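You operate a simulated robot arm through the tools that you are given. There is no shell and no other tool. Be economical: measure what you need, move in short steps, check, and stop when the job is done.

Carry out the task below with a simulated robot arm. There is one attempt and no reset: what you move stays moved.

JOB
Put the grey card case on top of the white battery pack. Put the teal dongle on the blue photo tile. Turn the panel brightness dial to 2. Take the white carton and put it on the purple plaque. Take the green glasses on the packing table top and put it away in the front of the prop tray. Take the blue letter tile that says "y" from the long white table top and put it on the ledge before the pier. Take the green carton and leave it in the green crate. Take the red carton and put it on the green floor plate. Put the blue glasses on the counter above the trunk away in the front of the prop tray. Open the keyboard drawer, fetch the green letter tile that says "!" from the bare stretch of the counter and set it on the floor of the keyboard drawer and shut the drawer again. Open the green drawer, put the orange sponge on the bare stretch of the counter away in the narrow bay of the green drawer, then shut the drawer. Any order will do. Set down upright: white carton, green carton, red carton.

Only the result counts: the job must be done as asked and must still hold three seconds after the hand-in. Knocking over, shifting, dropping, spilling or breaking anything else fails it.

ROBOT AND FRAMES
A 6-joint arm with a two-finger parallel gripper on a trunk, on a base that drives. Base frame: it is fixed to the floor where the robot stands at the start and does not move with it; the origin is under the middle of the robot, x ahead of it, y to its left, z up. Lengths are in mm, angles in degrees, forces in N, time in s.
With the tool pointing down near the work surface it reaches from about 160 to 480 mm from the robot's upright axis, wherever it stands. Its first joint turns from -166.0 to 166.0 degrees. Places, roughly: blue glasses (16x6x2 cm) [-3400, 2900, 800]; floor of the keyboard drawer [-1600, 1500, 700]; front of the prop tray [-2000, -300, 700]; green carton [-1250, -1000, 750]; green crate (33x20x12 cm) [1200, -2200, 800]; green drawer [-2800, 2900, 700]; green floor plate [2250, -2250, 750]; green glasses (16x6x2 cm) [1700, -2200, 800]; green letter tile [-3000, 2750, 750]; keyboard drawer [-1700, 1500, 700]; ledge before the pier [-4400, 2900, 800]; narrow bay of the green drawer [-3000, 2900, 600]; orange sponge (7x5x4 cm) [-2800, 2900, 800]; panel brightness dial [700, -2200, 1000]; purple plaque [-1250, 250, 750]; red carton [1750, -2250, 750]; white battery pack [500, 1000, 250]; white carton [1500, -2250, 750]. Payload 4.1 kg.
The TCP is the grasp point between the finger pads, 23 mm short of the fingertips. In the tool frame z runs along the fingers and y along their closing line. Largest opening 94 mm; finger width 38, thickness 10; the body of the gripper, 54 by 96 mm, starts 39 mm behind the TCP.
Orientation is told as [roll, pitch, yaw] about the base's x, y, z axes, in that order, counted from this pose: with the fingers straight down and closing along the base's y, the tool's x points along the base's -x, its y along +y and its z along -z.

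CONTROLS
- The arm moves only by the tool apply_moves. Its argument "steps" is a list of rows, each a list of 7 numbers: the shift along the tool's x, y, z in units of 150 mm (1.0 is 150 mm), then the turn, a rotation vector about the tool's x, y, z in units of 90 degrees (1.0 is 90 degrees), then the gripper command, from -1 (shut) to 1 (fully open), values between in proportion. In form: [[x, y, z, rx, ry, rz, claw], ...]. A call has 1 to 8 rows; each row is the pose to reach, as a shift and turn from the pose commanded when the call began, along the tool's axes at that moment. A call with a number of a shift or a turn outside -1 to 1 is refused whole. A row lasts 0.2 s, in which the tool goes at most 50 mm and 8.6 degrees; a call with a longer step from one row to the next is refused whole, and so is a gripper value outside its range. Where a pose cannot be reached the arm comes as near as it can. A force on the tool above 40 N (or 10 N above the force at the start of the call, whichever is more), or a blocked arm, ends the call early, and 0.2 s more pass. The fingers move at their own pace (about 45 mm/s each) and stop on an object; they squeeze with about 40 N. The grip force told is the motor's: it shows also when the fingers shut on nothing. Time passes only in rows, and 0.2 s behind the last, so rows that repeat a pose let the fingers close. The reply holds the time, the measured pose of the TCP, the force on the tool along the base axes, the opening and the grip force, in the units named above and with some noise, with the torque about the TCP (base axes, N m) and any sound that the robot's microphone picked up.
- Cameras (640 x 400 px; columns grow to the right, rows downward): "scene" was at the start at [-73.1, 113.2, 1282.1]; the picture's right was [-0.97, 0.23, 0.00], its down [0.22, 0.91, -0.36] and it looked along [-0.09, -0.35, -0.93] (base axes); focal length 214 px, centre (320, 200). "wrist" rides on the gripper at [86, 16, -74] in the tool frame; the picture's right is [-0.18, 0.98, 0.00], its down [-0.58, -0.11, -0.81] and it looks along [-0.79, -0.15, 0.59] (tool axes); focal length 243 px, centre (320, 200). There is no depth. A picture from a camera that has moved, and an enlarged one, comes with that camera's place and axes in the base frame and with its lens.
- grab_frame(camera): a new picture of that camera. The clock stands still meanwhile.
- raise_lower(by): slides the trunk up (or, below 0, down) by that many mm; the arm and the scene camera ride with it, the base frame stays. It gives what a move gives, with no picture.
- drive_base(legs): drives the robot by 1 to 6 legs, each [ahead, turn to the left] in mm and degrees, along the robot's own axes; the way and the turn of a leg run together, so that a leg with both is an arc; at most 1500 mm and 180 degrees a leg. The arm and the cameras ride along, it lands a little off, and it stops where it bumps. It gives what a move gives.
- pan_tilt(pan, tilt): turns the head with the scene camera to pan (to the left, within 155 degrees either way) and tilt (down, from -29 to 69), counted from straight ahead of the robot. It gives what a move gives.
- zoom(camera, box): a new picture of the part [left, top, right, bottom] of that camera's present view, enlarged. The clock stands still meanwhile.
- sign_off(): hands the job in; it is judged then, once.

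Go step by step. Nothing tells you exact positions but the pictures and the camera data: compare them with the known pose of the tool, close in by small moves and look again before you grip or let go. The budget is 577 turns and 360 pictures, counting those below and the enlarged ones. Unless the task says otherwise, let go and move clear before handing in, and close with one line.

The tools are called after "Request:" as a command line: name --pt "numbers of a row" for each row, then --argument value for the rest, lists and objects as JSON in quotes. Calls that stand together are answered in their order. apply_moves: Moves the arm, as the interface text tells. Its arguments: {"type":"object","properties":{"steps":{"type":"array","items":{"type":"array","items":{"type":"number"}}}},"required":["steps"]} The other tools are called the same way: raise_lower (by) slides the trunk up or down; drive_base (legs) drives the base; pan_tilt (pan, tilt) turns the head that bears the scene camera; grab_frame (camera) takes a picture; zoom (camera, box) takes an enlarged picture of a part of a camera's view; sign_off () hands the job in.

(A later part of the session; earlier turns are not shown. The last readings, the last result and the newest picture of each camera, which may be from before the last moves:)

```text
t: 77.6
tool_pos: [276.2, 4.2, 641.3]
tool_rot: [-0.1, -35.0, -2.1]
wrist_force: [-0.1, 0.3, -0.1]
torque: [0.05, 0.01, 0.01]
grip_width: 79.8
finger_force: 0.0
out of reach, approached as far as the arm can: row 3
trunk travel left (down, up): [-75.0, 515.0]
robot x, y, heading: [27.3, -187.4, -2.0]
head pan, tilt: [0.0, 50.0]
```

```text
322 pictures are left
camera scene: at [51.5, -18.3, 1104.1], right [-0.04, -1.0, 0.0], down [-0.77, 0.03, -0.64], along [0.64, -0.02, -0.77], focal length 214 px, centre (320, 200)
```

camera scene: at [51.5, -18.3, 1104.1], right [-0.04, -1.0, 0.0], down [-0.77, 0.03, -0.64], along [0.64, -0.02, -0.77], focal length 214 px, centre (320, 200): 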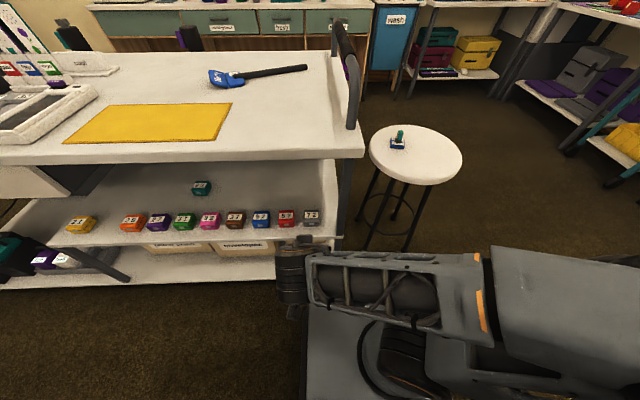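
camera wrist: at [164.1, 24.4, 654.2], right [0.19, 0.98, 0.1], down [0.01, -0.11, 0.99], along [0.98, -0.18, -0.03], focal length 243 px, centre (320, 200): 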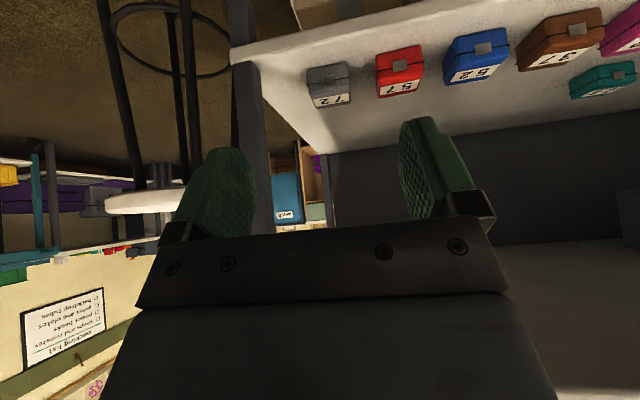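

Request:
zoom --camera "wrist" --box '[280, 40, 440, 140]'

```text
4.00 times, centred on (360, 90) of wrist
camera zoom: at [164.1, 24.4, 654.2], right [0.19, 0.98, 0.1], down [0.01, -0.11, 0.99], along [0.98, -0.18, -0.03], focal length 970 px, centre (160, 640)
```

zoom: 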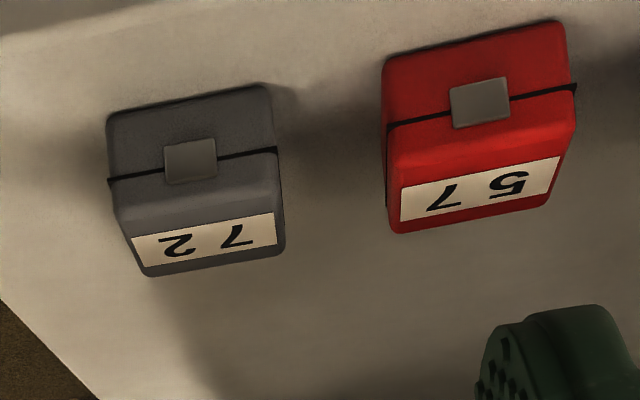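

Triangulation now puts the grey case at front x≈448, z 485–521, y≈-3. I'll move the base 50 mm closer and bring the tool to the pre-grasp pose.

Request:
drive_base --legs '[[50, 0]]'

Request:
apply_moves --pt "-0.1 -0.005 0.17 0 0 0 0.7" --pt "-0.2 -0.01 0.34 0 0 0 0.7" --pt "-0.29 -0.017 0.504 0 0 0 0.7"

Request:
grab_frame --camera "wrist"

Request:
grab_frame --camera "scene"

```text
t: 78.5
tool_pos: [326.3, 1.9, 642.0]
tool_rot: [0.0, -35.0, -2.0]
wrist_force: [-0.4, 0.1, -0.6]
torque: [-0.02, 0.01, 0.0]
grip_width: 80.0
finger_force: 0.2
trunk travel left (down, up): [-75.0, 515.0]
robot x, y, heading: [76.2, -184.8, -2.0]
head pan, tilt: [0.0, 50.0]
```

```text
t: 79.3
tool_pos: [406.1, -4.1, 604.7]
tool_rot: [-0.1, -34.9, -2.0]
wrist_force: [0.1, 0.6, -0.1]
torque: [0.02, 0.04, 0.01]
grip_width: 79.7
finger_force: 0.1
trunk travel left (down, up): [-75.0, 515.0]
robot x, y, heading: [78.0, -188.5, -2.2]
head pan, tilt: [0.0, 50.0]
```

```text
320 pictures are left
camera wrist: at [293.2, 16.6, 616.8], right [0.19, 0.98, 0.1], down [0.01, -0.11, 0.99], along [0.98, -0.18, -0.03], focal length 243 px, centre (320, 200)
```

wrist: 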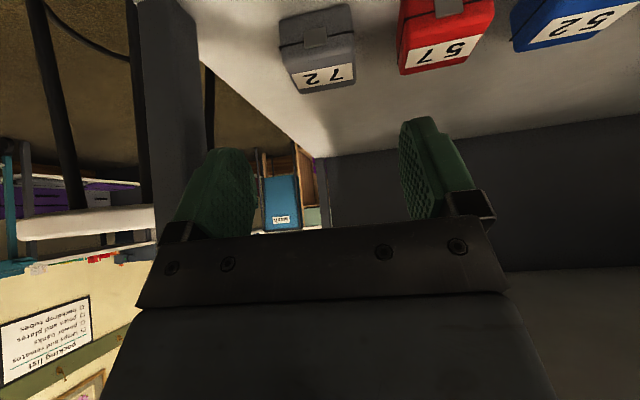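

```text
319 pictures are left
camera scene: at [101.6, -20.0, 1104.1], right [-0.04, -1.0, 0.0], down [-0.77, 0.03, -0.64], along [0.64, -0.02, -0.77], focal length 214 px, centre (320, 200)
```

scene: 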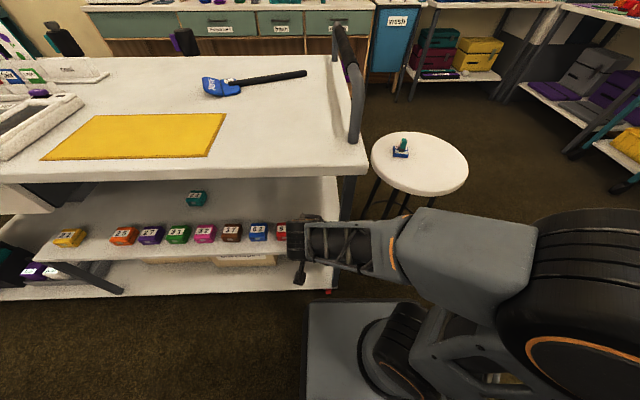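

Aligned, so I'll approach along the tool axis.

Request:
apply_moves --pt "0.01 0 0.2 0 0 0 0.7" --pt "0.015 0 0.4 0 0 0 0.7" --pt "0.02 0 0.58 0 0 0 0.7"

Request:
grab_frame --camera "wrist"

```text
t: 80.1
tool_pos: [454.3, -6.6, 530.8]
tool_rot: [-0.1, -34.9, -2.1]
wrist_force: [0.0, 0.7, 0.3]
torque: [0.03, -0.05, -0.02]
grip_width: 79.9
finger_force: 0.0
trunk travel left (down, up): [-75.0, 515.0]
robot x, y, heading: [79.6, -187.4, -2.0]
head pan, tilt: [0.0, 50.0]
```

```text
318 pictures are left
camera wrist: at [341.6, 14.3, 541.6], right [0.19, 0.98, 0.1], down [0.01, -0.11, 0.99], along [0.98, -0.18, -0.03], focal length 243 px, centre (320, 200)
```

wrist: 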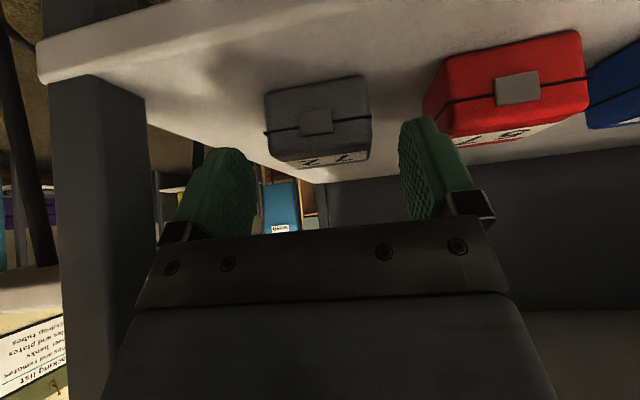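

Request:
apply_moves --pt "0 0.01 0 0 0 0 0.4" --pt "0 0.01 0 0 0 0 0.4" --pt "0.005 0.01 0.1 0 0 0 0.4" --pt "0.005 0.01 0.12 0 0 0 0.4"

Request:
grab_frame --camera "wrist"

```text
t: 81.1
tool_pos: [461.7, -4.9, 515.6]
tool_rot: [-0.2, -35.0, -2.0]
wrist_force: [-1.3, 0.0, 0.5]
torque: [0.0, -0.04, 0.01]
grip_width: 65.6
finger_force: 0.0
trunk travel left (down, up): [-75.0, 515.0]
robot x, y, heading: [80.4, -185.8, -2.2]
head pan, tilt: [0.0, 50.0]
```

```text
317 pictures are left
camera wrist: at [350.5, 16.3, 527.9], right [0.19, 0.98, 0.1], down [0.01, -0.11, 0.99], along [0.98, -0.18, -0.03], focal length 243 px, centre (320, 200)
```

wrist: 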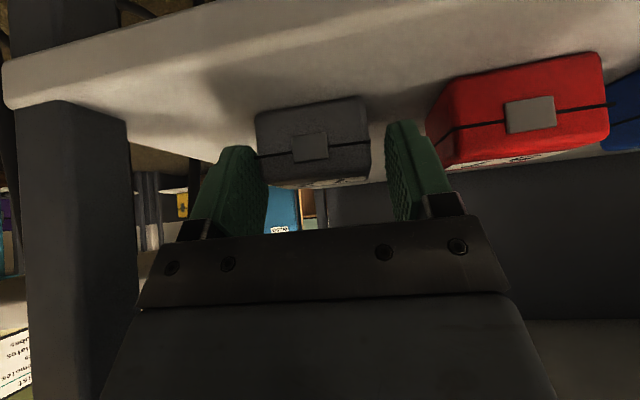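

Request:
apply_moves --pt "0 -0.015 0.01 0 0 0 0.4" --pt "0 -0.015 0.01 0 0 0 0.1" --pt "0 -0.015 0.01 0 0 0 -0.2" --pt "0 -0.015 0.01 0 0 0 -0.2"

Request:
grab_frame --camera "wrist"

```text
t: 82.1
tool_pos: [464.5, -5.7, 516.7]
tool_rot: [-0.2, -34.9, -1.9]
wrist_force: [-0.2, 0.9, 0.1]
torque: [0.02, -0.02, 0.03]
grip_width: 51.1
finger_force: 40.1
trunk travel left (down, up): [-75.0, 515.0]
robot x, y, heading: [77.9, -187.0, -2.2]
head pan, tilt: [0.0, 50.0]
```

```text
316 pictures are left
camera wrist: at [350.9, 14.6, 527.0], right [0.19, 0.98, 0.1], down [0.01, -0.11, 0.99], along [0.98, -0.18, -0.03], focal length 243 px, centre (320, 200)
```

wrist: 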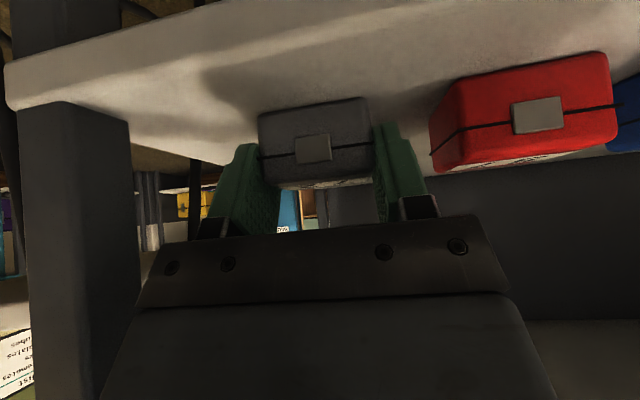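

Gripped. I'll lift it clear and pull back out of the shelf.

Request:
apply_moves --pt "-0.06 0 -0.08 0 0 0 -0.2" --pt "-0.115 0 -0.164 0 0 0 -0.2" --pt "0.06 0 -0.28 0 0 0 -0.2" --pt "0.22 0 -0.42 0 0 0 -0.2" --pt "0.4 0 -0.55 0 0 0 -0.2" --pt "0.5 0 -0.7 0 0 0 -0.2"

Request:
grab_frame --camera "wrist"

```text
t: 83.5
tool_pos: [353.9, 27.0, 567.0]
tool_rot: [-0.2, -34.9, -2.1]
wrist_force: [-0.1, 0.6, -0.1]
torque: [0.02, 0.01, -0.03]
grip_width: 51.2
finger_force: 39.8
out of reach, approached as far as the arm can: row 4, 5, 6
trunk travel left (down, up): [-75.0, 515.0]
robot x, y, heading: [81.3, -184.3, -1.9]
head pan, tilt: [0.0, 50.0]
```

```text
315 pictures are left
camera wrist: at [241.6, 47.5, 578.9], right [0.19, 0.98, 0.1], down [0.01, -0.11, 0.99], along [0.98, -0.19, -0.03], focal length 243 px, centre (320, 200)
```

wrist: 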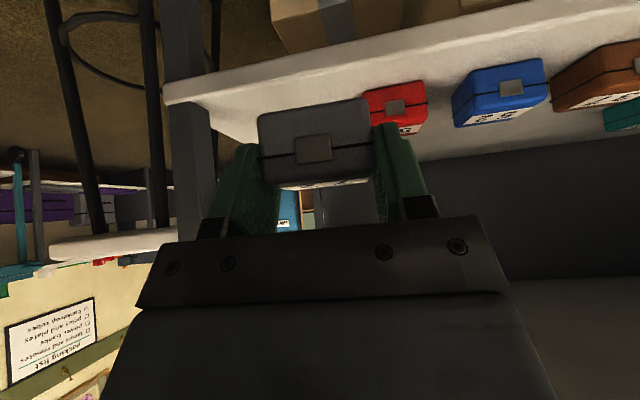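

The case is held clear of the shelf. I'll back off, raise the trunk and carry it to the battery charger.

Request:
drive_base --legs '[[-60, 0]]'

Request:
raise_lower --by 60

Request:
drive_base --legs '[[0, 92], [1090, 0], [0, -90]]'

Request:
grab_frame --camera "scene"

Request:
grab_frame --camera "wrist"

```text
t: 84.5
tool_pos: [292.6, 28.4, 566.5]
tool_rot: [-0.2, -34.9, -2.1]
wrist_force: [1.1, 0.4, -0.2]
torque: [-0.02, -0.03, -0.01]
grip_width: 50.7
finger_force: 39.6
trunk travel left (down, up): [-75.0, 515.0]
robot x, y, heading: [17.9, -188.6, -2.2]
head pan, tilt: [0.0, 50.0]
```

```text
t: 85.5
tool_pos: [292.2, 28.8, 626.8]
tool_rot: [-0.2, -34.9, -2.0]
wrist_force: [0.0, -0.3, 0.0]
torque: [0.0, 0.0, 0.0]
grip_width: 51.1
finger_force: 40.1
trunk travel left (down, up): [-135.0, 455.0]
robot x, y, heading: [14.1, -187.7, -1.9]
head pan, tilt: [0.0, 50.0]
```

```text
t: 98.7
tool_pos: [309.5, 1095.2, 625.6]
tool_rot: [-0.2, -34.9, -2.8]
wrist_force: [0.5, 0.2, 0.4]
torque: [-0.01, -0.01, 0.0]
grip_width: 50.9
finger_force: 40.7
trunk travel left (down, up): [-135.0, 455.0]
robot x, y, heading: [35.3, 885.0, -2.9]
head pan, tilt: [0.0, 50.0]
```

```text
314 pictures are left
camera scene: at [56.3, 1051.7, 1164.1], right [-0.05, -1.0, 0.0], down [-0.77, 0.04, -0.64], along [0.64, -0.03, -0.77], focal length 214 px, centre (320, 200)
```

scene: 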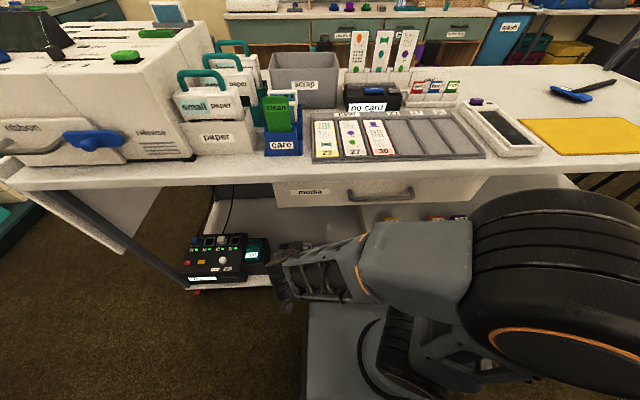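

```text
313 pictures are left
camera wrist: at [197.1, 1117.4, 639.0], right [0.2, 0.97, 0.1], down [0.01, -0.11, 0.99], along [0.98, -0.2, -0.03], focal length 243 px, centre (320, 200)
```

wrist: 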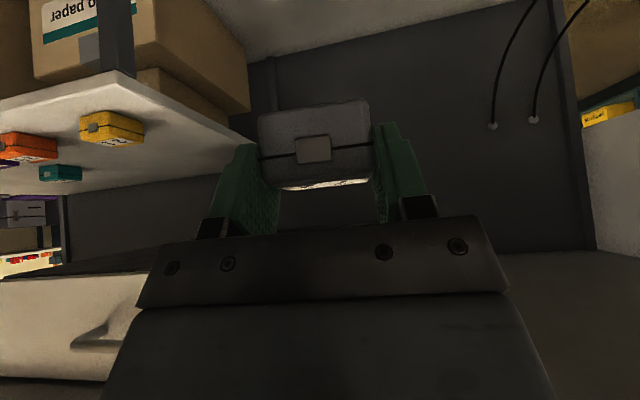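

From the earlier views the white pack is at about (515,1104) with its top near z≈220, hidden now behind the arm. I'll shift the base, swing the arm to the right and look again.

Request:
drive_base --legs '[[0, 93], [140, 0], [0, -90]]'

Request:
apply_moves --pt "0 -0.25 0 0 0 0 -0.2" --pt "0 -0.5 0 0 0 0 -0.2" --pt "0 -0.75 0 0 0 0 -0.2" --pt "0 -1.0 0 0 0 0 -0.2"

Request:
apply_moves --pt "0 -0.25 0 0 0 0 -0.2" --pt "0 -0.5 0 0 0 0 -0.2" --pt "0 -0.75 0 0 0 0 -0.2" --pt "0 -1.0 0 0 0 0 -0.2"

Request:
grab_frame --camera "scene"

```text
t: 108.0
tool_pos: [297.7, 1244.8, 626.2]
tool_rot: [-0.2, -34.9, -0.4]
wrist_force: [0.0, 0.3, -0.4]
torque: [-0.01, 0.03, 0.01]
grip_width: 51.1
finger_force: 40.0
trunk travel left (down, up): [-135.0, 455.0]
robot x, y, heading: [28.0, 1021.3, -0.6]
head pan, tilt: [0.0, 50.0]
```

```text
t: 109.0
tool_pos: [368.7, 1152.5, 686.0]
tool_rot: [-0.3, -34.8, -0.6]
wrist_force: [0.1, 0.5, -1.1]
torque: [-0.02, -0.01, -0.01]
grip_width: 51.2
finger_force: 40.5
out of reach, approached as far as the arm can: row 1, 2, 3, 4
trunk travel left (down, up): [-135.0, 455.0]
robot x, y, heading: [27.6, 1025.4, -0.5]
head pan, tilt: [0.0, 50.0]
```

```text
t: 110.0
tool_pos: [395.3, 1004.6, 703.1]
tool_rot: [0.2, -34.2, -0.9]
wrist_force: [-5.4, -0.3, -1.8]
torque: [-0.03, 0.12, 0.11]
grip_width: 51.1
finger_force: 40.2
out of reach, approached as far as the arm can: row 1, 2, 3, 4
trunk travel left (down, up): [-135.0, 455.0]
robot x, y, heading: [26.1, 1025.2, -0.4]
head pan, tilt: [0.0, 50.0]
stopped in row 4: the force on the tool passed its limit (the readings are from after the stop); the commanded pose is now the measured one
```

```text
312 pictures are left
camera scene: at [44.7, 1191.5, 1164.1], right [-0.01, -1.0, 0.0], down [-0.77, 0.01, -0.64], along [0.64, 0.0, -0.77], focal length 214 px, centre (320, 200)
```

scene: 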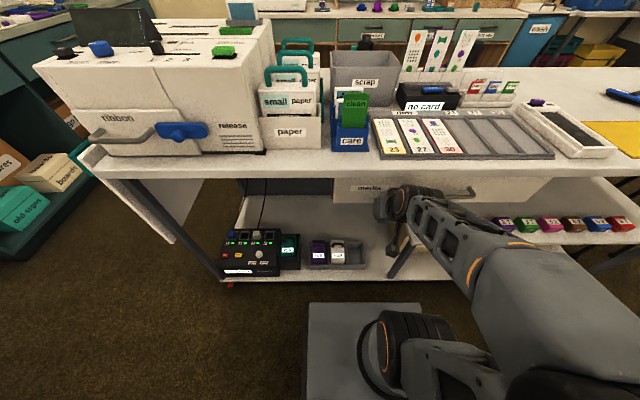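

The arm cut outward near its inner limit and touched the drawer front. I'll back the base off a little and zoom in on the charger and drawer.

Request:
drive_base --legs '[[-60, 0]]'

Request:
zoom --camera "scene" --box '[280, 150, 480, 275]'

Request:
zoom --camera "scene" --box '[290, 205, 370, 255]'

Request:
grab_frame --camera "wrist"

```text
t: 111.0
tool_pos: [337.2, 1003.4, 704.1]
tool_rot: [0.2, -34.4, -1.0]
wrist_force: [0.5, 0.4, -1.0]
torque: [0.0, -0.03, 0.01]
grip_width: 50.7
finger_force: 40.5
trunk travel left (down, up): [-135.0, 455.0]
robot x, y, heading: [-33.6, 1023.4, -0.3]
head pan, tilt: [0.0, 50.0]
```

```text
3.20 times, centred on (380, 212) of scene
camera zoom: at [-14.9, 1192.0, 1164.1], right [-0.01, -1.0, 0.0], down [-0.77, 0.01, -0.64], along [0.64, 0.0, -0.77], focal length 686 px, centre (128, 160)
```

zoom: 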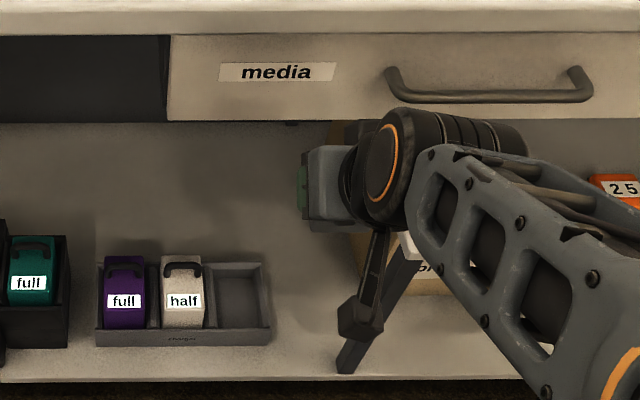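

```text
8.00 times, centred on (330, 230) of scene
camera zoom: at [-14.9, 1192.0, 1164.1], right [-0.01, -1.0, 0.0], down [-0.77, 0.01, -0.64], along [0.64, 0.0, -0.77], focal length 1716 px, centre (240, -40)
```

zoom: 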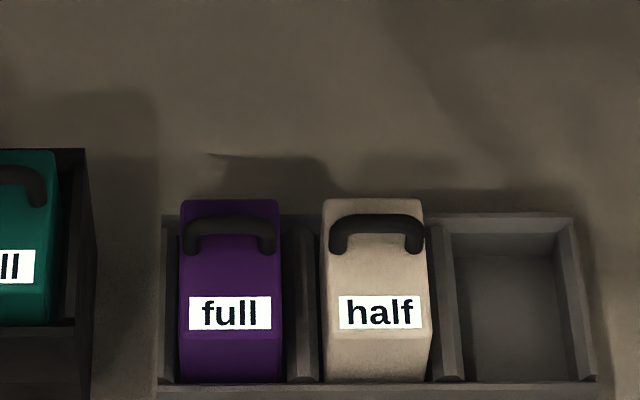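

```text
309 pictures are left
camera wrist: at [223.6, 1022.4, 717.0], right [0.17, 0.98, 0.11], down [0.02, -0.11, 0.99], along [0.99, -0.16, -0.04], focal length 243 px, centre (320, 200)
```

wrist: 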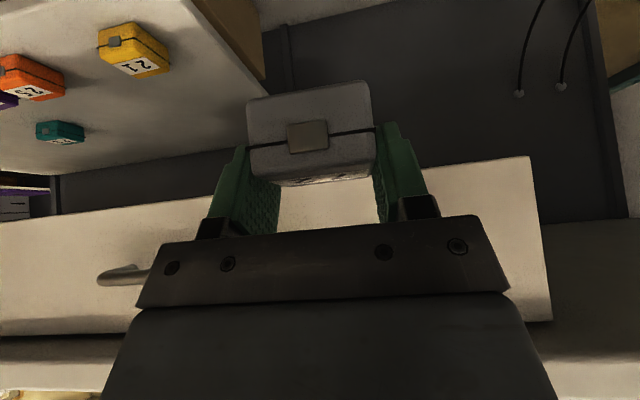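

The pack's top spans roughly x 489–588 at z≈193, y≈1104, with a handle near the back and about 50 mm of free top in front of it. I'll lower the trunk and line up with that front part.

Request:
raise_lower --by -135

Request:
apply_moves --pt "0.1 0.22 0.15 0 0 0 -0.2" --pt "0.2 0.45 0.28 0 0 0 -0.2" --pt "0.3 0.67 0.42 0 0 0 -0.2" --pt "0.38 0.67 0.55 0 0 0 -0.2"

Request:
drive_base --legs '[[95, 0]]'

Request:
grab_frame --camera "scene"

Request:
grab_frame --camera "wrist"

```text
t: 112.6
tool_pos: [335.6, 1003.0, 568.1]
tool_rot: [0.2, -34.4, -1.0]
wrist_force: [-0.2, 0.6, -0.4]
torque: [0.03, -0.02, -0.02]
grip_width: 51.2
finger_force: 39.7
trunk travel left (down, up): [0.0, 590.0]
robot x, y, heading: [-31.2, 1025.4, -0.2]
head pan, tilt: [0.0, 50.0]
```

```text
t: 113.6
tool_pos: [359.4, 1115.1, 476.4]
tool_rot: [0.2, -34.3, -0.8]
wrist_force: [0.4, 0.3, 0.3]
torque: [0.01, -0.01, 0.02]
grip_width: 51.0
finger_force: 39.7
out of reach, approached as far as the arm can: row 1, 2, 3, 4
trunk travel left (down, up): [0.0, 590.0]
robot x, y, heading: [-35.1, 1025.9, -0.3]
head pan, tilt: [0.0, 50.0]
```

```text
t: 114.8
tool_pos: [454.6, 1114.4, 477.1]
tool_rot: [0.3, -34.4, -1.0]
wrist_force: [0.4, -0.4, -0.2]
torque: [0.02, 0.02, 0.02]
grip_width: 51.1
finger_force: 39.7
trunk travel left (down, up): [0.0, 590.0]
robot x, y, heading: [59.3, 1025.4, -0.5]
head pan, tilt: [0.0, 50.0]
```

```text
308 pictures are left
camera scene: at [79.7, 1191.3, 1029.1], right [-0.01, -1.0, 0.0], down [-0.77, 0.0, -0.64], along [0.64, 0.0, -0.77], focal length 214 px, centre (320, 200)
```

scene: 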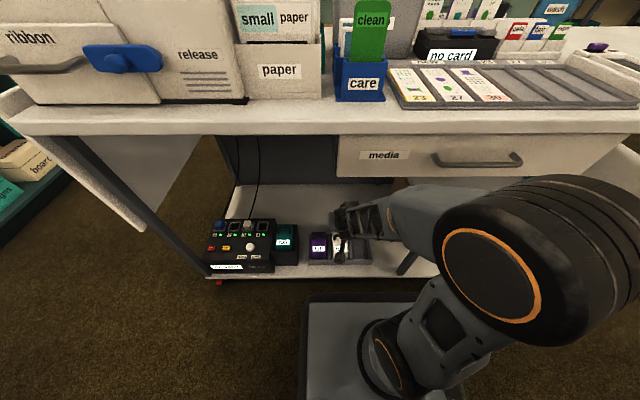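

```text
307 pictures are left
camera wrist: at [341.6, 1133.5, 490.3], right [0.17, 0.98, 0.11], down [0.02, -0.11, 0.99], along [0.99, -0.16, -0.04], focal length 243 px, centre (320, 200)
```

wrist: 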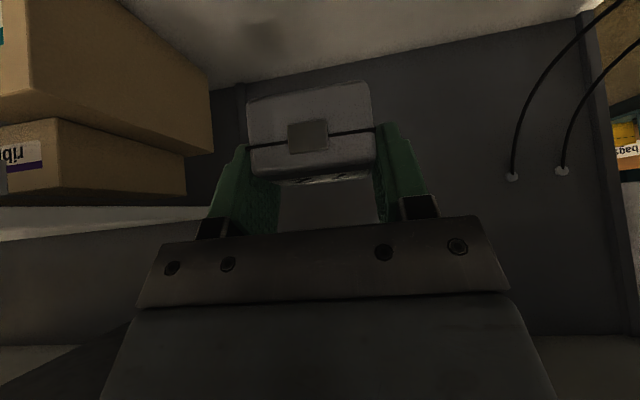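

Request:
apply_moves --pt "0.09 -0.02 0.24 0 0 0 -0.2" --pt "0.18 -0.04 0.47 0 0 0 -0.2" --pt "0.27 -0.06 0.7 0 0 0 -0.2" --pt "0.36 -0.07 0.94 0 0 0 -0.2"

Request:
grab_frame --camera "wrist"

Request:
zoom --camera "scene" --box '[280, 190, 400, 280]'

```text
t: 115.8
tool_pos: [491.4, 1106.3, 340.9]
tool_rot: [-0.6, -34.1, -0.6]
wrist_force: [0.6, 0.6, -0.6]
torque: [0.0, 0.01, 0.01]
grip_width: 51.2
finger_force: 40.4
out of reach, approached as far as the arm can: row 4
trunk travel left (down, up): [0.0, 590.0]
robot x, y, heading: [59.4, 1022.9, -0.6]
head pan, tilt: [0.0, 50.0]
```

```text
306 pictures are left
camera wrist: at [378.0, 1125.2, 353.6], right [0.17, 0.98, 0.09], down [0.03, -0.1, 0.99], along [0.99, -0.17, -0.04], focal length 243 px, centre (320, 200)
```

wrist: 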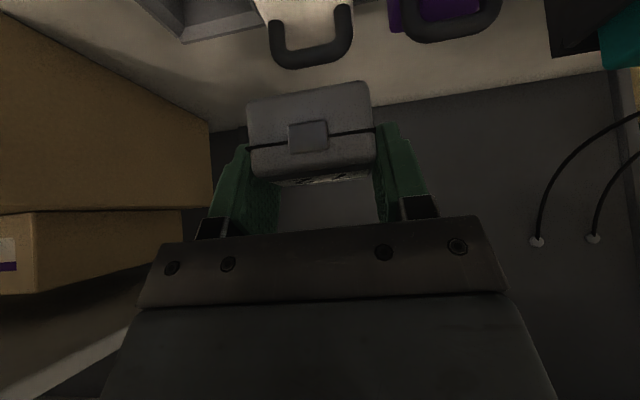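

```text
4.44 times, centred on (340, 235) of scene
camera zoom: at [79.6, 1191.3, 1029.1], right [-0.01, -1.0, 0.0], down [-0.77, 0.0, -0.64], along [0.64, 0.0, -0.77], focal length 953 px, centre (231, 44)
```

zoom: 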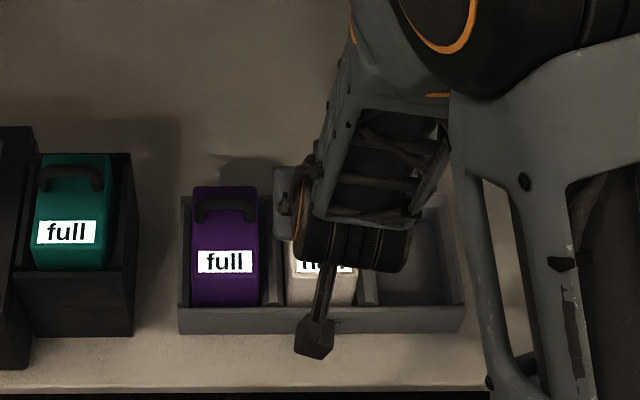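

The arm is folded to its inner limit, so I'll back the base off 70 mm for a better-stretched reach.

Request:
drive_base --legs '[[-75, 0]]'

Request:
apply_moves --pt "-0.2 0 0.14 0 0 0 -0.2" --pt "-0.33 0 0.28 0 0 0 -0.2" --pt "-0.3 0 0.45 0 0 0 -0.2"

Request:
grab_frame --camera "wrist"

Request:
zoom --camera "scene" --box '[280, 190, 400, 280]'

```text
t: 116.8
tool_pos: [417.0, 1106.4, 340.6]
tool_rot: [-0.7, -34.0, -0.5]
wrist_force: [-1.0, -0.4, -1.4]
torque: [-0.02, 0.0, -0.01]
grip_width: 50.9
finger_force: 39.7
trunk travel left (down, up): [0.0, 590.0]
robot x, y, heading: [-18.2, 1027.6, -0.3]
head pan, tilt: [0.0, 50.0]
```

```text
t: 117.6
tool_pos: [491.7, 1105.3, 310.9]
tool_rot: [-0.7, -34.1, -0.4]
wrist_force: [-0.2, 0.5, -0.3]
torque: [0.0, 0.01, 0.0]
grip_width: 51.3
finger_force: 40.0
trunk travel left (down, up): [0.0, 590.0]
robot x, y, heading: [-13.2, 1022.9, -0.3]
head pan, tilt: [0.0, 50.0]
```

```text
304 pictures are left
camera wrist: at [379.3, 1124.0, 324.3], right [0.17, 0.98, 0.09], down [0.03, -0.1, 0.99], along [0.99, -0.17, -0.04], focal length 243 px, centre (320, 200)
```

wrist: 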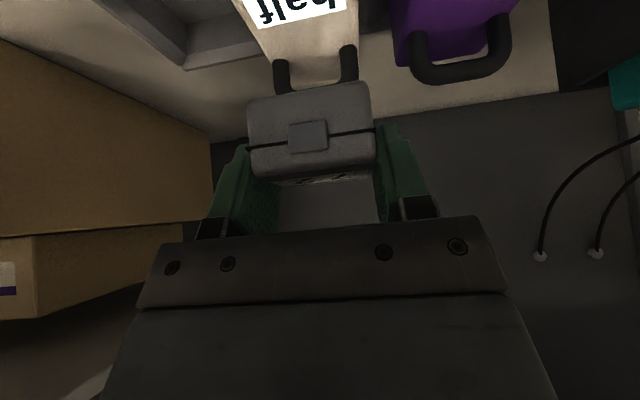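

```text
4.44 times, centred on (340, 235) of scene
camera zoom: at [5.1, 1191.8, 1029.1], right [-0.01, -1.0, 0.0], down [-0.77, 0.0, -0.64], along [0.64, 0.0, -0.77], focal length 953 px, centre (231, 44)
```

zoom: 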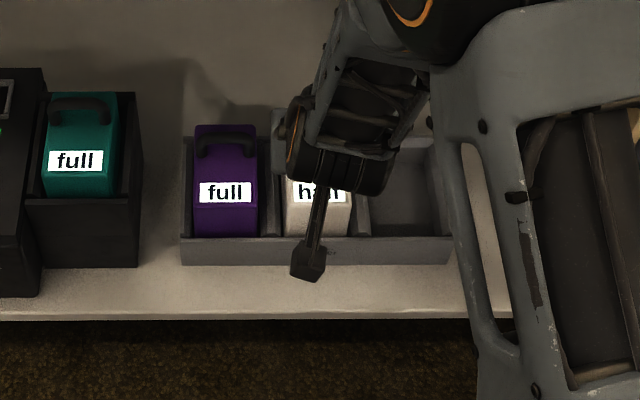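

The pack's top is near z≈220 with the handle at x≈534, so the current x is right for the front part of the top. I'll lower straight down.

Request:
apply_moves --pt "0.09 0 0.13 0 0 0 -0.2" --pt "0.16 0 0.24 0 0 0 -0.2"

Request:
grab_frame --camera "wrist"

```text
t: 118.2
tool_pos: [492.5, 1104.6, 265.5]
tool_rot: [-0.9, -34.1, -0.6]
wrist_force: [-0.5, 0.6, -0.6]
torque: [0.01, 0.02, 0.01]
grip_width: 51.2
finger_force: 39.8
trunk travel left (down, up): [0.0, 590.0]
robot x, y, heading: [-14.3, 1027.5, -0.3]
head pan, tilt: [0.0, 50.0]
```

```text
302 pictures are left
camera wrist: at [379.8, 1124.1, 279.1], right [0.17, 0.98, 0.09], down [0.03, -0.1, 0.99], along [0.99, -0.17, -0.04], focal length 243 px, centre (320, 200)
```

wrist: 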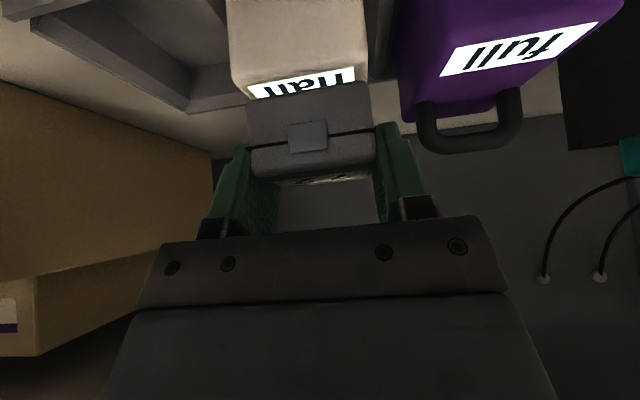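

Request:
apply_moves --pt "-0.04 0 0.027 0 0 0 -0.2" --pt "-0.01 0 0.07 0 0 0 -0.2"

Request:
apply_moves --pt "0.011 0 0.017 0 0 0 -0.2" --pt "0.011 0 0.017 0 0 0 -0.2"

Request:
grab_frame --camera "wrist"

```text
t: 118.8
tool_pos: [499.0, 1103.9, 257.6]
tool_rot: [-1.0, -34.0, -0.5]
wrist_force: [0.0, 0.0, -0.2]
torque: [0.03, 0.02, 0.0]
grip_width: 51.1
finger_force: 39.8
trunk travel left (down, up): [0.0, 590.0]
robot x, y, heading: [-7.3, 1023.0, -0.1]
head pan, tilt: [0.0, 50.0]
```

```text
t: 119.4
tool_pos: [497.8, 1103.9, 254.4]
tool_rot: [-1.1, -34.2, -0.4]
wrist_force: [0.2, -0.3, -0.3]
torque: [-0.02, 0.01, 0.0]
grip_width: 50.8
finger_force: 39.3
trunk travel left (down, up): [0.0, 590.0]
robot x, y, heading: [-14.2, 1022.6, -0.4]
head pan, tilt: [0.0, 50.0]
```

```text
301 pictures are left
camera wrist: at [386.3, 1123.5, 269.1], right [0.17, 0.98, 0.09], down [0.03, -0.1, 1.0], along [0.99, -0.17, -0.04], focal length 243 px, centre (320, 200)
```

wrist: 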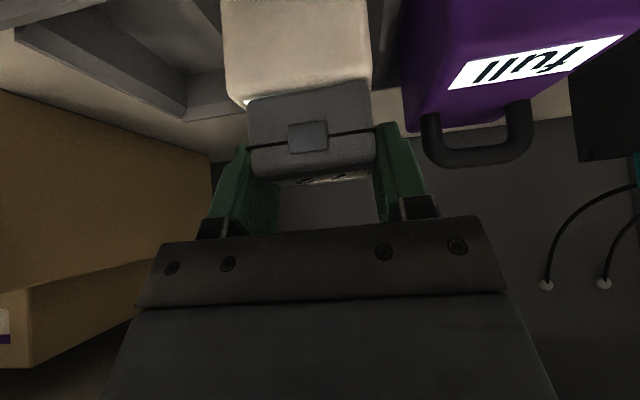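

Request:
apply_moves --pt "0.011 0 0.017 0 0 0 -0.2" --pt "0.011 0 0.017 0 0 0 -0.2"

Request:
apply_moves --pt "0.011 0 0.017 0 0 0 -0.2" --pt "0.011 0 0.017 0 0 0 -0.2"

```text
t: 120.0
tool_pos: [500.1, 1105.2, 253.6]
tool_rot: [-1.0, -34.2, -0.5]
wrist_force: [-2.1, -2.1, 16.6]
torque: [0.31, 0.35, 0.12]
grip_width: 51.2
finger_force: 39.9
trunk travel left (down, up): [0.0, 590.0]
robot x, y, heading: [-13.2, 1021.8, -0.5]
head pan, tilt: [0.0, 50.0]
```

```text
t: 120.6
tool_pos: [500.7, 1105.1, 252.7]
tool_rot: [-1.0, -34.3, -0.5]
wrist_force: [-5.6, -5.8, 31.9]
torque: [0.18, 0.18, 0.04]
grip_width: 51.4
finger_force: 39.9
trunk travel left (down, up): [0.0, 590.0]
robot x, y, heading: [-14.5, 1024.8, -0.2]
head pan, tilt: [0.0, 50.0]
```

Contact. I'll ease off, open a little and withdraw along the tool axis.

Request:
apply_moves --pt "-0.011 0 -0.017 0 0 0 -0.2" --pt "-0.015 0 -0.022 0 0 0 0.15" --pt "-0.015 0 -0.022 0 0 0 0.3" --pt "0 0 -0.1 0 0 0 0.3" --pt "0 0 -0.3 0 0 0 0.3" --pt "0 0 -0.5 0 0 0 0.3"

Request:
grab_frame --camera "wrist"

```text
t: 122.0
tool_pos: [457.6, 1105.0, 312.2]
tool_rot: [-0.7, -34.1, -0.6]
wrist_force: [0.2, -0.2, -0.1]
torque: [0.03, 0.01, 0.0]
grip_width: 60.9
finger_force: 0.1
trunk travel left (down, up): [0.0, 590.0]
robot x, y, heading: [-15.3, 1025.1, -0.7]
head pan, tilt: [0.0, 50.0]
```

```text
300 pictures are left
camera wrist: at [344.7, 1123.2, 325.8], right [0.17, 0.98, 0.09], down [0.03, -0.1, 0.99], along [0.99, -0.17, -0.04], focal length 243 px, centre (320, 200)
```

wrist: 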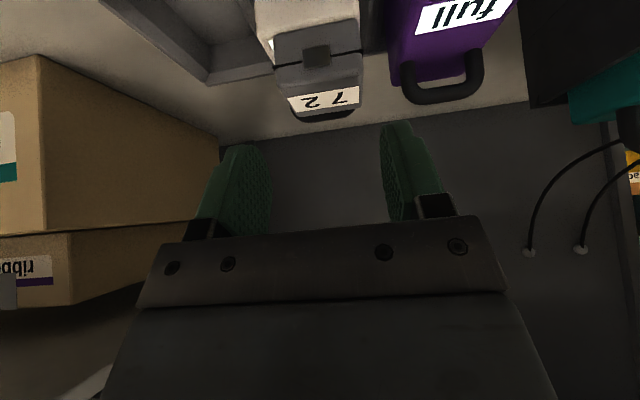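

Request:
drive_base --legs '[[-130, 0]]'

Request:
raise_lower --by 275

Request:
zoom --camera "scene" --box '[270, 150, 390, 230]'

```text
t: 123.3
tool_pos: [326.6, 1104.9, 310.5]
tool_rot: [-0.6, -34.1, -0.6]
wrist_force: [0.4, 0.5, -0.9]
torque: [0.03, -0.02, 0.0]
grip_width: 61.0
finger_force: 0.0
trunk travel left (down, up): [0.0, 590.0]
robot x, y, heading: [-144.8, 1023.8, -0.3]
head pan, tilt: [0.0, 50.0]
```

```text
t: 126.1
tool_pos: [326.5, 1105.9, 587.4]
tool_rot: [-0.8, -34.1, -0.6]
wrist_force: [-0.6, -0.4, -0.2]
torque: [-0.01, 0.0, 0.03]
grip_width: 61.2
finger_force: 0.1
trunk travel left (down, up): [-275.0, 315.0]
robot x, y, heading: [-144.7, 1028.9, -0.5]
head pan, tilt: [0.0, 50.0]
```

```text
5.00 times, centred on (330, 190) of scene
camera zoom: at [-126.1, 1192.7, 1304.0], right [-0.01, -1.0, 0.0], down [-0.77, 0.01, -0.64], along [0.64, 0.0, -0.77], focal length 1072 px, centre (270, 250)
```

zoom: 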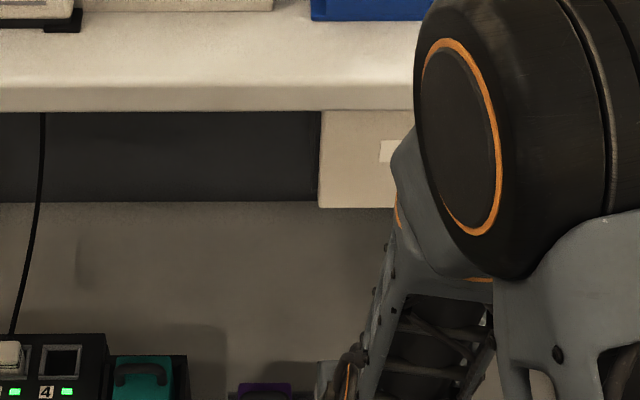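

The case sits on the pack in front of the handle. Next is the right wall, so I'll straighten and stow the arm and then drive south along the corridor.

Request:
apply_moves --pt "0 0 -0.19 0 0.076 0 0.3" --pt "0 0 -0.38 0 0.152 0 0.3" --pt "0 0 -0.57 0 0.228 0 0.3" --pt "0 0 -0.76 0 0.304 0 0.3" --pt "0 0 -0.96 0 0.379 0 0.3"

Request:
apply_moves --pt "0.1 -0.1 -0.25 0 0 0 0.3" --pt "0.2 -0.2 -0.5 0 0 0 0.3" --pt "0.3 -0.3 -0.75 0 0 0 0.3" --pt "0.4 -0.4 -1.0 0 0 0 0.3"

Request:
drive_base --legs '[[0, -90]]'

Request:
pan_tilt --pan 70 --tilt 50

Request:
grab_frame --camera "scene"

```text
t: 127.3
tool_pos: [247.6, 1107.0, 705.9]
tool_rot: [-0.7, 0.0, -0.7]
wrist_force: [0.4, 0.5, -0.1]
torque: [-0.04, 0.02, -0.02]
grip_width: 61.0
finger_force: 0.1
out of reach, approached as far as the arm can: row 2, 3
trunk travel left (down, up): [-275.0, 315.0]
robot x, y, heading: [-144.6, 1024.9, -0.5]
head pan, tilt: [0.0, 50.0]
```

```text
t: 128.3
tool_pos: [186.5, 1047.0, 858.6]
tool_rot: [-0.6, 0.0, -0.9]
wrist_force: [-0.4, -0.1, 0.6]
torque: [-0.01, 0.0, -0.01]
grip_width: 61.0
finger_force: 0.1
trunk travel left (down, up): [-275.0, 315.0]
robot x, y, heading: [-146.3, 1027.9, -0.6]
head pan, tilt: [0.0, 50.0]
```

```text
t: 132.5
tool_pos: [-127.1, 693.8, 857.9]
tool_rot: [-0.6, -0.1, -91.9]
wrist_force: [-0.1, -0.3, 0.2]
torque: [-0.01, 0.02, 0.0]
grip_width: 61.3
finger_force: 0.0
trunk travel left (down, up): [-275.0, 315.0]
robot x, y, heading: [-145.5, 1023.3, -91.2]
head pan, tilt: [0.0, 50.0]
```

```text
t: 133.9
tool_pos: [-128.0, 694.5, 858.5]
tool_rot: [-0.5, 0.0, -91.9]
wrist_force: [0.3, 0.6, 0.0]
torque: [-0.04, -0.01, 0.01]
grip_width: 61.1
finger_force: 0.0
trunk travel left (down, up): [-275.0, 315.0]
robot x, y, heading: [-145.8, 1028.9, -91.1]
head pan, tilt: [70.0, 50.0]
```

```text
298 pictures are left
camera scene: at [95.3, 1054.6, 1304.1], right [-0.36, -0.93, 0.0], down [-0.71, 0.28, -0.64], along [0.6, -0.23, -0.77], focal length 214 px, centre (320, 200)
```

scene: 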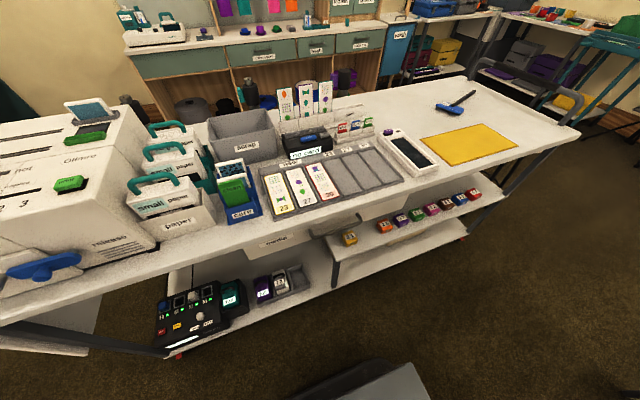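

Request:
zoom --camera "scene" --box '[240, 255, 320, 315]'

Request:
pan_tilt --pan 0 --tilt 35

Request:
grab_frame --camera "scene"

```text
6.67 times, centred on (280, 285) of scene
camera zoom: at [95.3, 1054.6, 1304.1], right [-0.36, -0.93, 0.0], down [-0.71, 0.28, -0.64], along [0.6, -0.23, -0.77], focal length 1430 px, centre (587, -367)
```

zoom: 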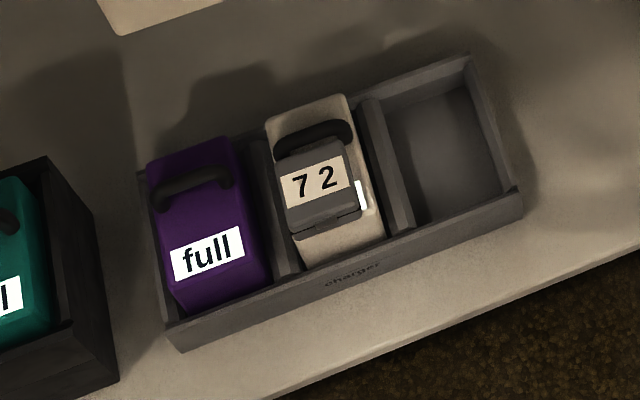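

```text
t: 135.3
tool_pos: [-126.8, 695.5, 858.6]
tool_rot: [-0.5, 0.1, -91.9]
wrist_force: [0.7, 0.3, -0.3]
torque: [-0.02, -0.02, -0.01]
grip_width: 61.0
finger_force: 0.0
trunk travel left (down, up): [-275.0, 315.0]
robot x, y, heading: [-143.2, 1022.1, -91.4]
head pan, tilt: [0.0, 35.0]
```

```text
296 pictures are left
camera scene: at [21.6, 994.6, 1325.8], right [-1.0, 0.02, 0.0], down [0.01, 0.57, -0.82], along [-0.02, -0.82, -0.57], focal length 214 px, centre (320, 200)
```

scene: 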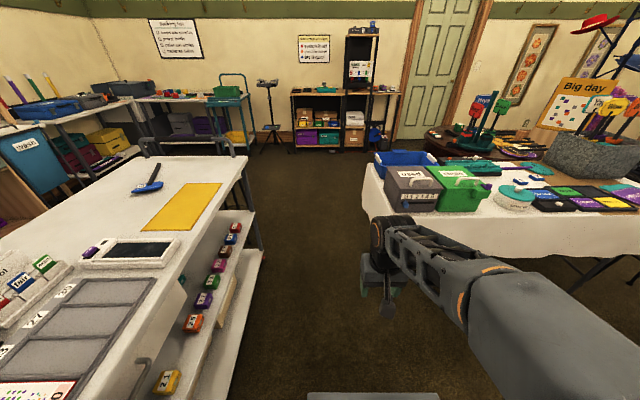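

The case is securely on the pack. Now I'll drive south through the corridor towards the right wall.

Request:
drive_base --legs '[[0, 14], [850, 0], [0, -13], [1250, 0], [0, 35], [500, 0]]'

Request:
pan_tilt --pan 0 --tilt 25

Request:
grab_frame --camera "scene"

Request:
pan_tilt --pan 60 --tilt 25

Request:
grab_frame --camera "scene"

```text
t: 151.8
tool_pos: [568.9, -1735.5, 857.4]
tool_rot: [-0.7, 0.0, -53.7]
wrist_force: [-0.4, -0.3, 0.0]
torque: [-0.01, 0.02, 0.0]
grip_width: 61.1
finger_force: 0.0
trunk travel left (down, up): [-275.0, 315.0]
robot x, y, heading: [351.4, -1487.0, -53.2]
head pan, tilt: [0.0, 35.0]
```

```text
t: 152.5
tool_pos: [568.1, -1734.8, 858.4]
tool_rot: [-0.6, 0.0, -53.8]
wrist_force: [-0.6, 0.5, 0.3]
torque: [-0.02, -0.02, 0.01]
grip_width: 60.9
finger_force: 0.0
trunk travel left (down, up): [-275.0, 315.0]
robot x, y, heading: [352.7, -1490.4, -53.2]
head pan, tilt: [0.0, 25.0]
```

```text
295 pictures are left
camera scene: at [503.6, -1410.3, 1341.5], right [-0.8, -0.6, 0.0], down [-0.25, 0.34, -0.91], along [0.54, -0.73, -0.42], focal length 214 px, centre (320, 200)
```

scene: 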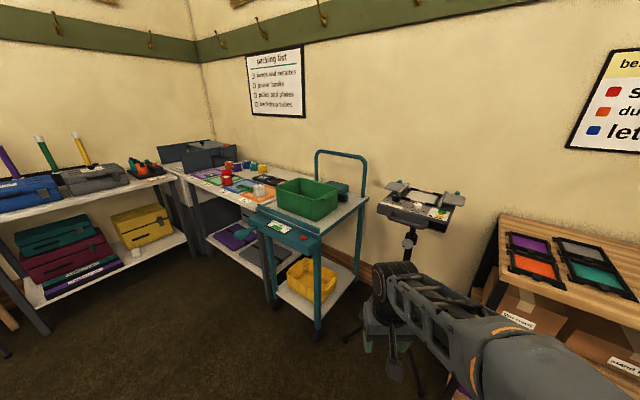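

```text
t: 153.8
tool_pos: [569.6, -1736.1, 859.1]
tool_rot: [-0.6, 0.1, -53.8]
wrist_force: [0.4, -0.1, 0.7]
torque: [-0.02, -0.01, 0.03]
grip_width: 60.8
finger_force: 0.1
trunk travel left (down, up): [-275.0, 315.0]
robot x, y, heading: [353.7, -1484.8, -53.3]
head pan, tilt: [60.0, 25.0]
```

```text
294 pictures are left
camera scene: at [539.9, -1325.7, 1341.5], right [0.12, -0.99, 0.0], down [-0.42, -0.05, -0.91], along [0.9, 0.11, -0.42], focal length 214 px, centre (320, 200)
```

scene: 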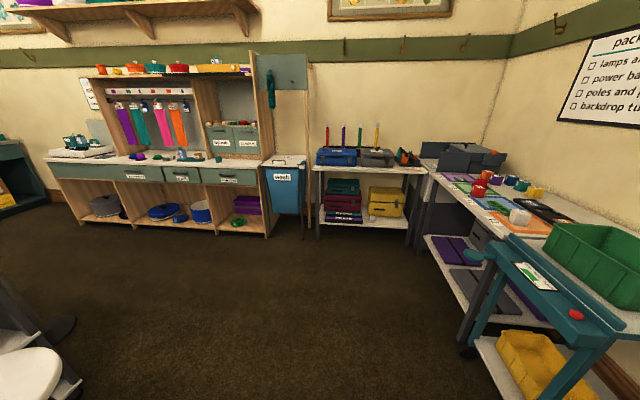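

The panel stands on a tripod beside the teal cart with the green crate, and the packing table is beyond. I'll zoom in.

Request:
zoom --camera "scene" --box '[420, 160, 580, 260]'

Request:
pan_tilt --pan 0 --tilt 25

Request:
zoom --camera "scene" --box '[360, 170, 480, 245]'

Request:
zoom --camera "scene" --box '[170, 140, 350, 250]'

```text
4.00 times, centred on (500, 210) of scene
camera zoom: at [539.9, -1325.7, 1341.5], right [0.12, -0.99, 0.0], down [-0.42, -0.05, -0.91], along [0.9, 0.11, -0.42], focal length 858 px, centre (-400, 160)
```

zoom: 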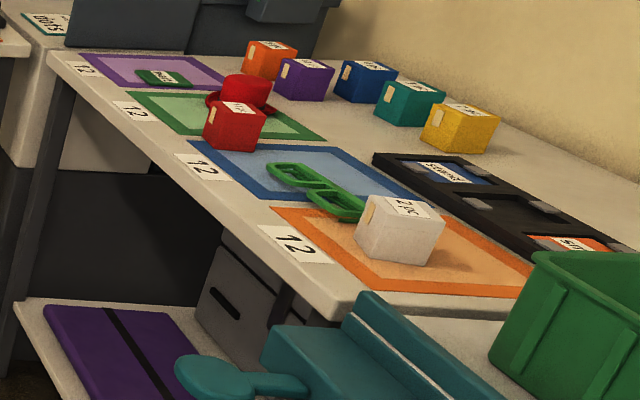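

```text
t: 155.1
tool_pos: [569.6, -1734.4, 859.0]
tool_rot: [-0.6, -0.1, -53.9]
wrist_force: [0.9, -1.0, -0.9]
torque: [0.0, -0.01, -0.01]
grip_width: 61.4
finger_force: 0.1
trunk travel left (down, up): [-275.0, 315.0]
robot x, y, heading: [350.2, -1485.2, -53.1]
head pan, tilt: [0.0, 25.0]
```

```text
5.33 times, centred on (420, 208) of scene
camera zoom: at [503.7, -1410.3, 1341.6], right [-0.8, -0.6, 0.0], down [-0.25, 0.34, -0.91], along [0.54, -0.73, -0.42], focal length 1144 px, centre (-213, 160)
```

zoom: 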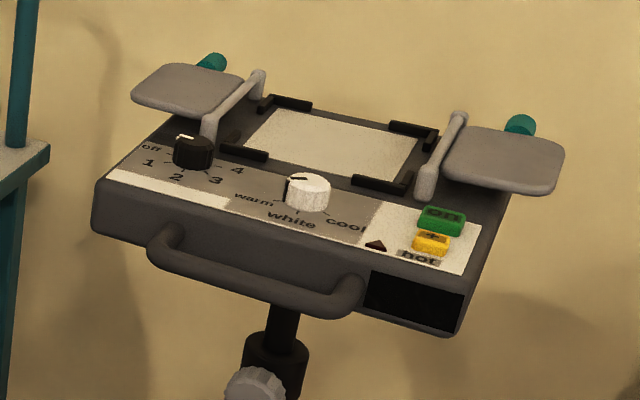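

```text
3.56 times, centred on (260, 195) of scene
camera zoom: at [503.7, -1410.3, 1341.6], right [-0.8, -0.6, 0.0], down [-0.25, 0.34, -0.91], along [0.54, -0.73, -0.42], focal length 763 px, centre (533, 218)
```

zoom: 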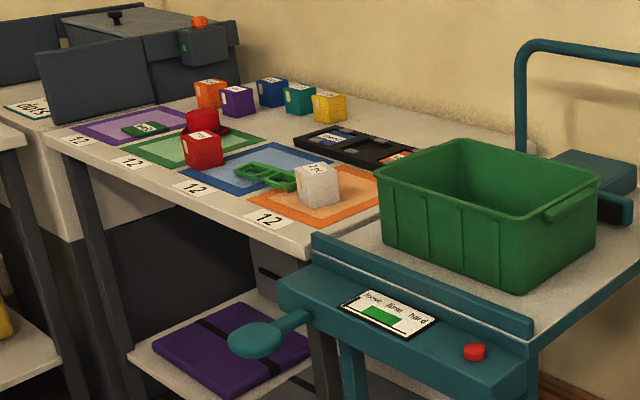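

The brightness knob points at "off" (left) and 2 is at the front, so it needs a 90° counter-clockwise turn seen from above. I need to see the tripod's feet before going nearer, so I'll turn a bit to clear the view.

Request:
drive_base --legs '[[0, -25]]'

Request:
pan_tilt --pan 10 --tilt 40

Request:
grab_frame --camera "scene"

```text
t: 156.8
tool_pos: [442.5, -1804.2, 857.3]
tool_rot: [-0.7, 0.0, -78.9]
wrist_force: [-1.1, 0.0, 0.1]
torque: [0.03, 0.0, 0.01]
grip_width: 60.9
finger_force: 0.1
trunk travel left (down, up): [-275.0, 315.0]
robot x, y, heading: [355.0, -1483.6, -78.1]
head pan, tilt: [0.0, 25.0]
```

```text
t: 157.5
tool_pos: [442.3, -1804.0, 858.0]
tool_rot: [-0.6, 0.0, -78.7]
wrist_force: [0.1, 0.3, 1.2]
torque: [0.0, -0.01, -0.03]
grip_width: 61.2
finger_force: 0.0
trunk travel left (down, up): [-275.0, 315.0]
robot x, y, heading: [352.1, -1485.0, -78.2]
head pan, tilt: [10.0, 40.0]
```

```text
290 pictures are left
camera scene: at [533.3, -1470.5, 1318.3], right [-0.93, -0.37, 0.0], down [-0.24, 0.6, -0.77], along [0.28, -0.71, -0.64], focal length 214 px, centre (320, 200)
```

scene: 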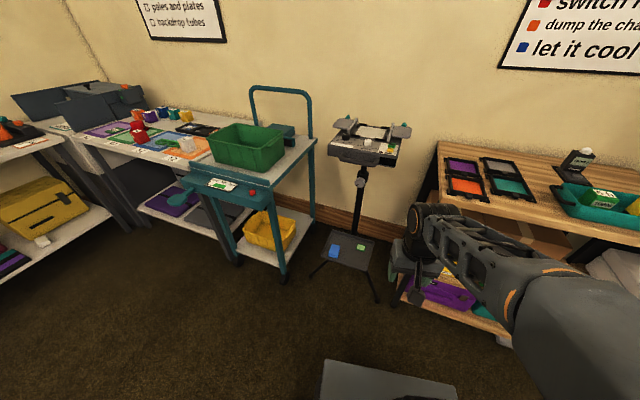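

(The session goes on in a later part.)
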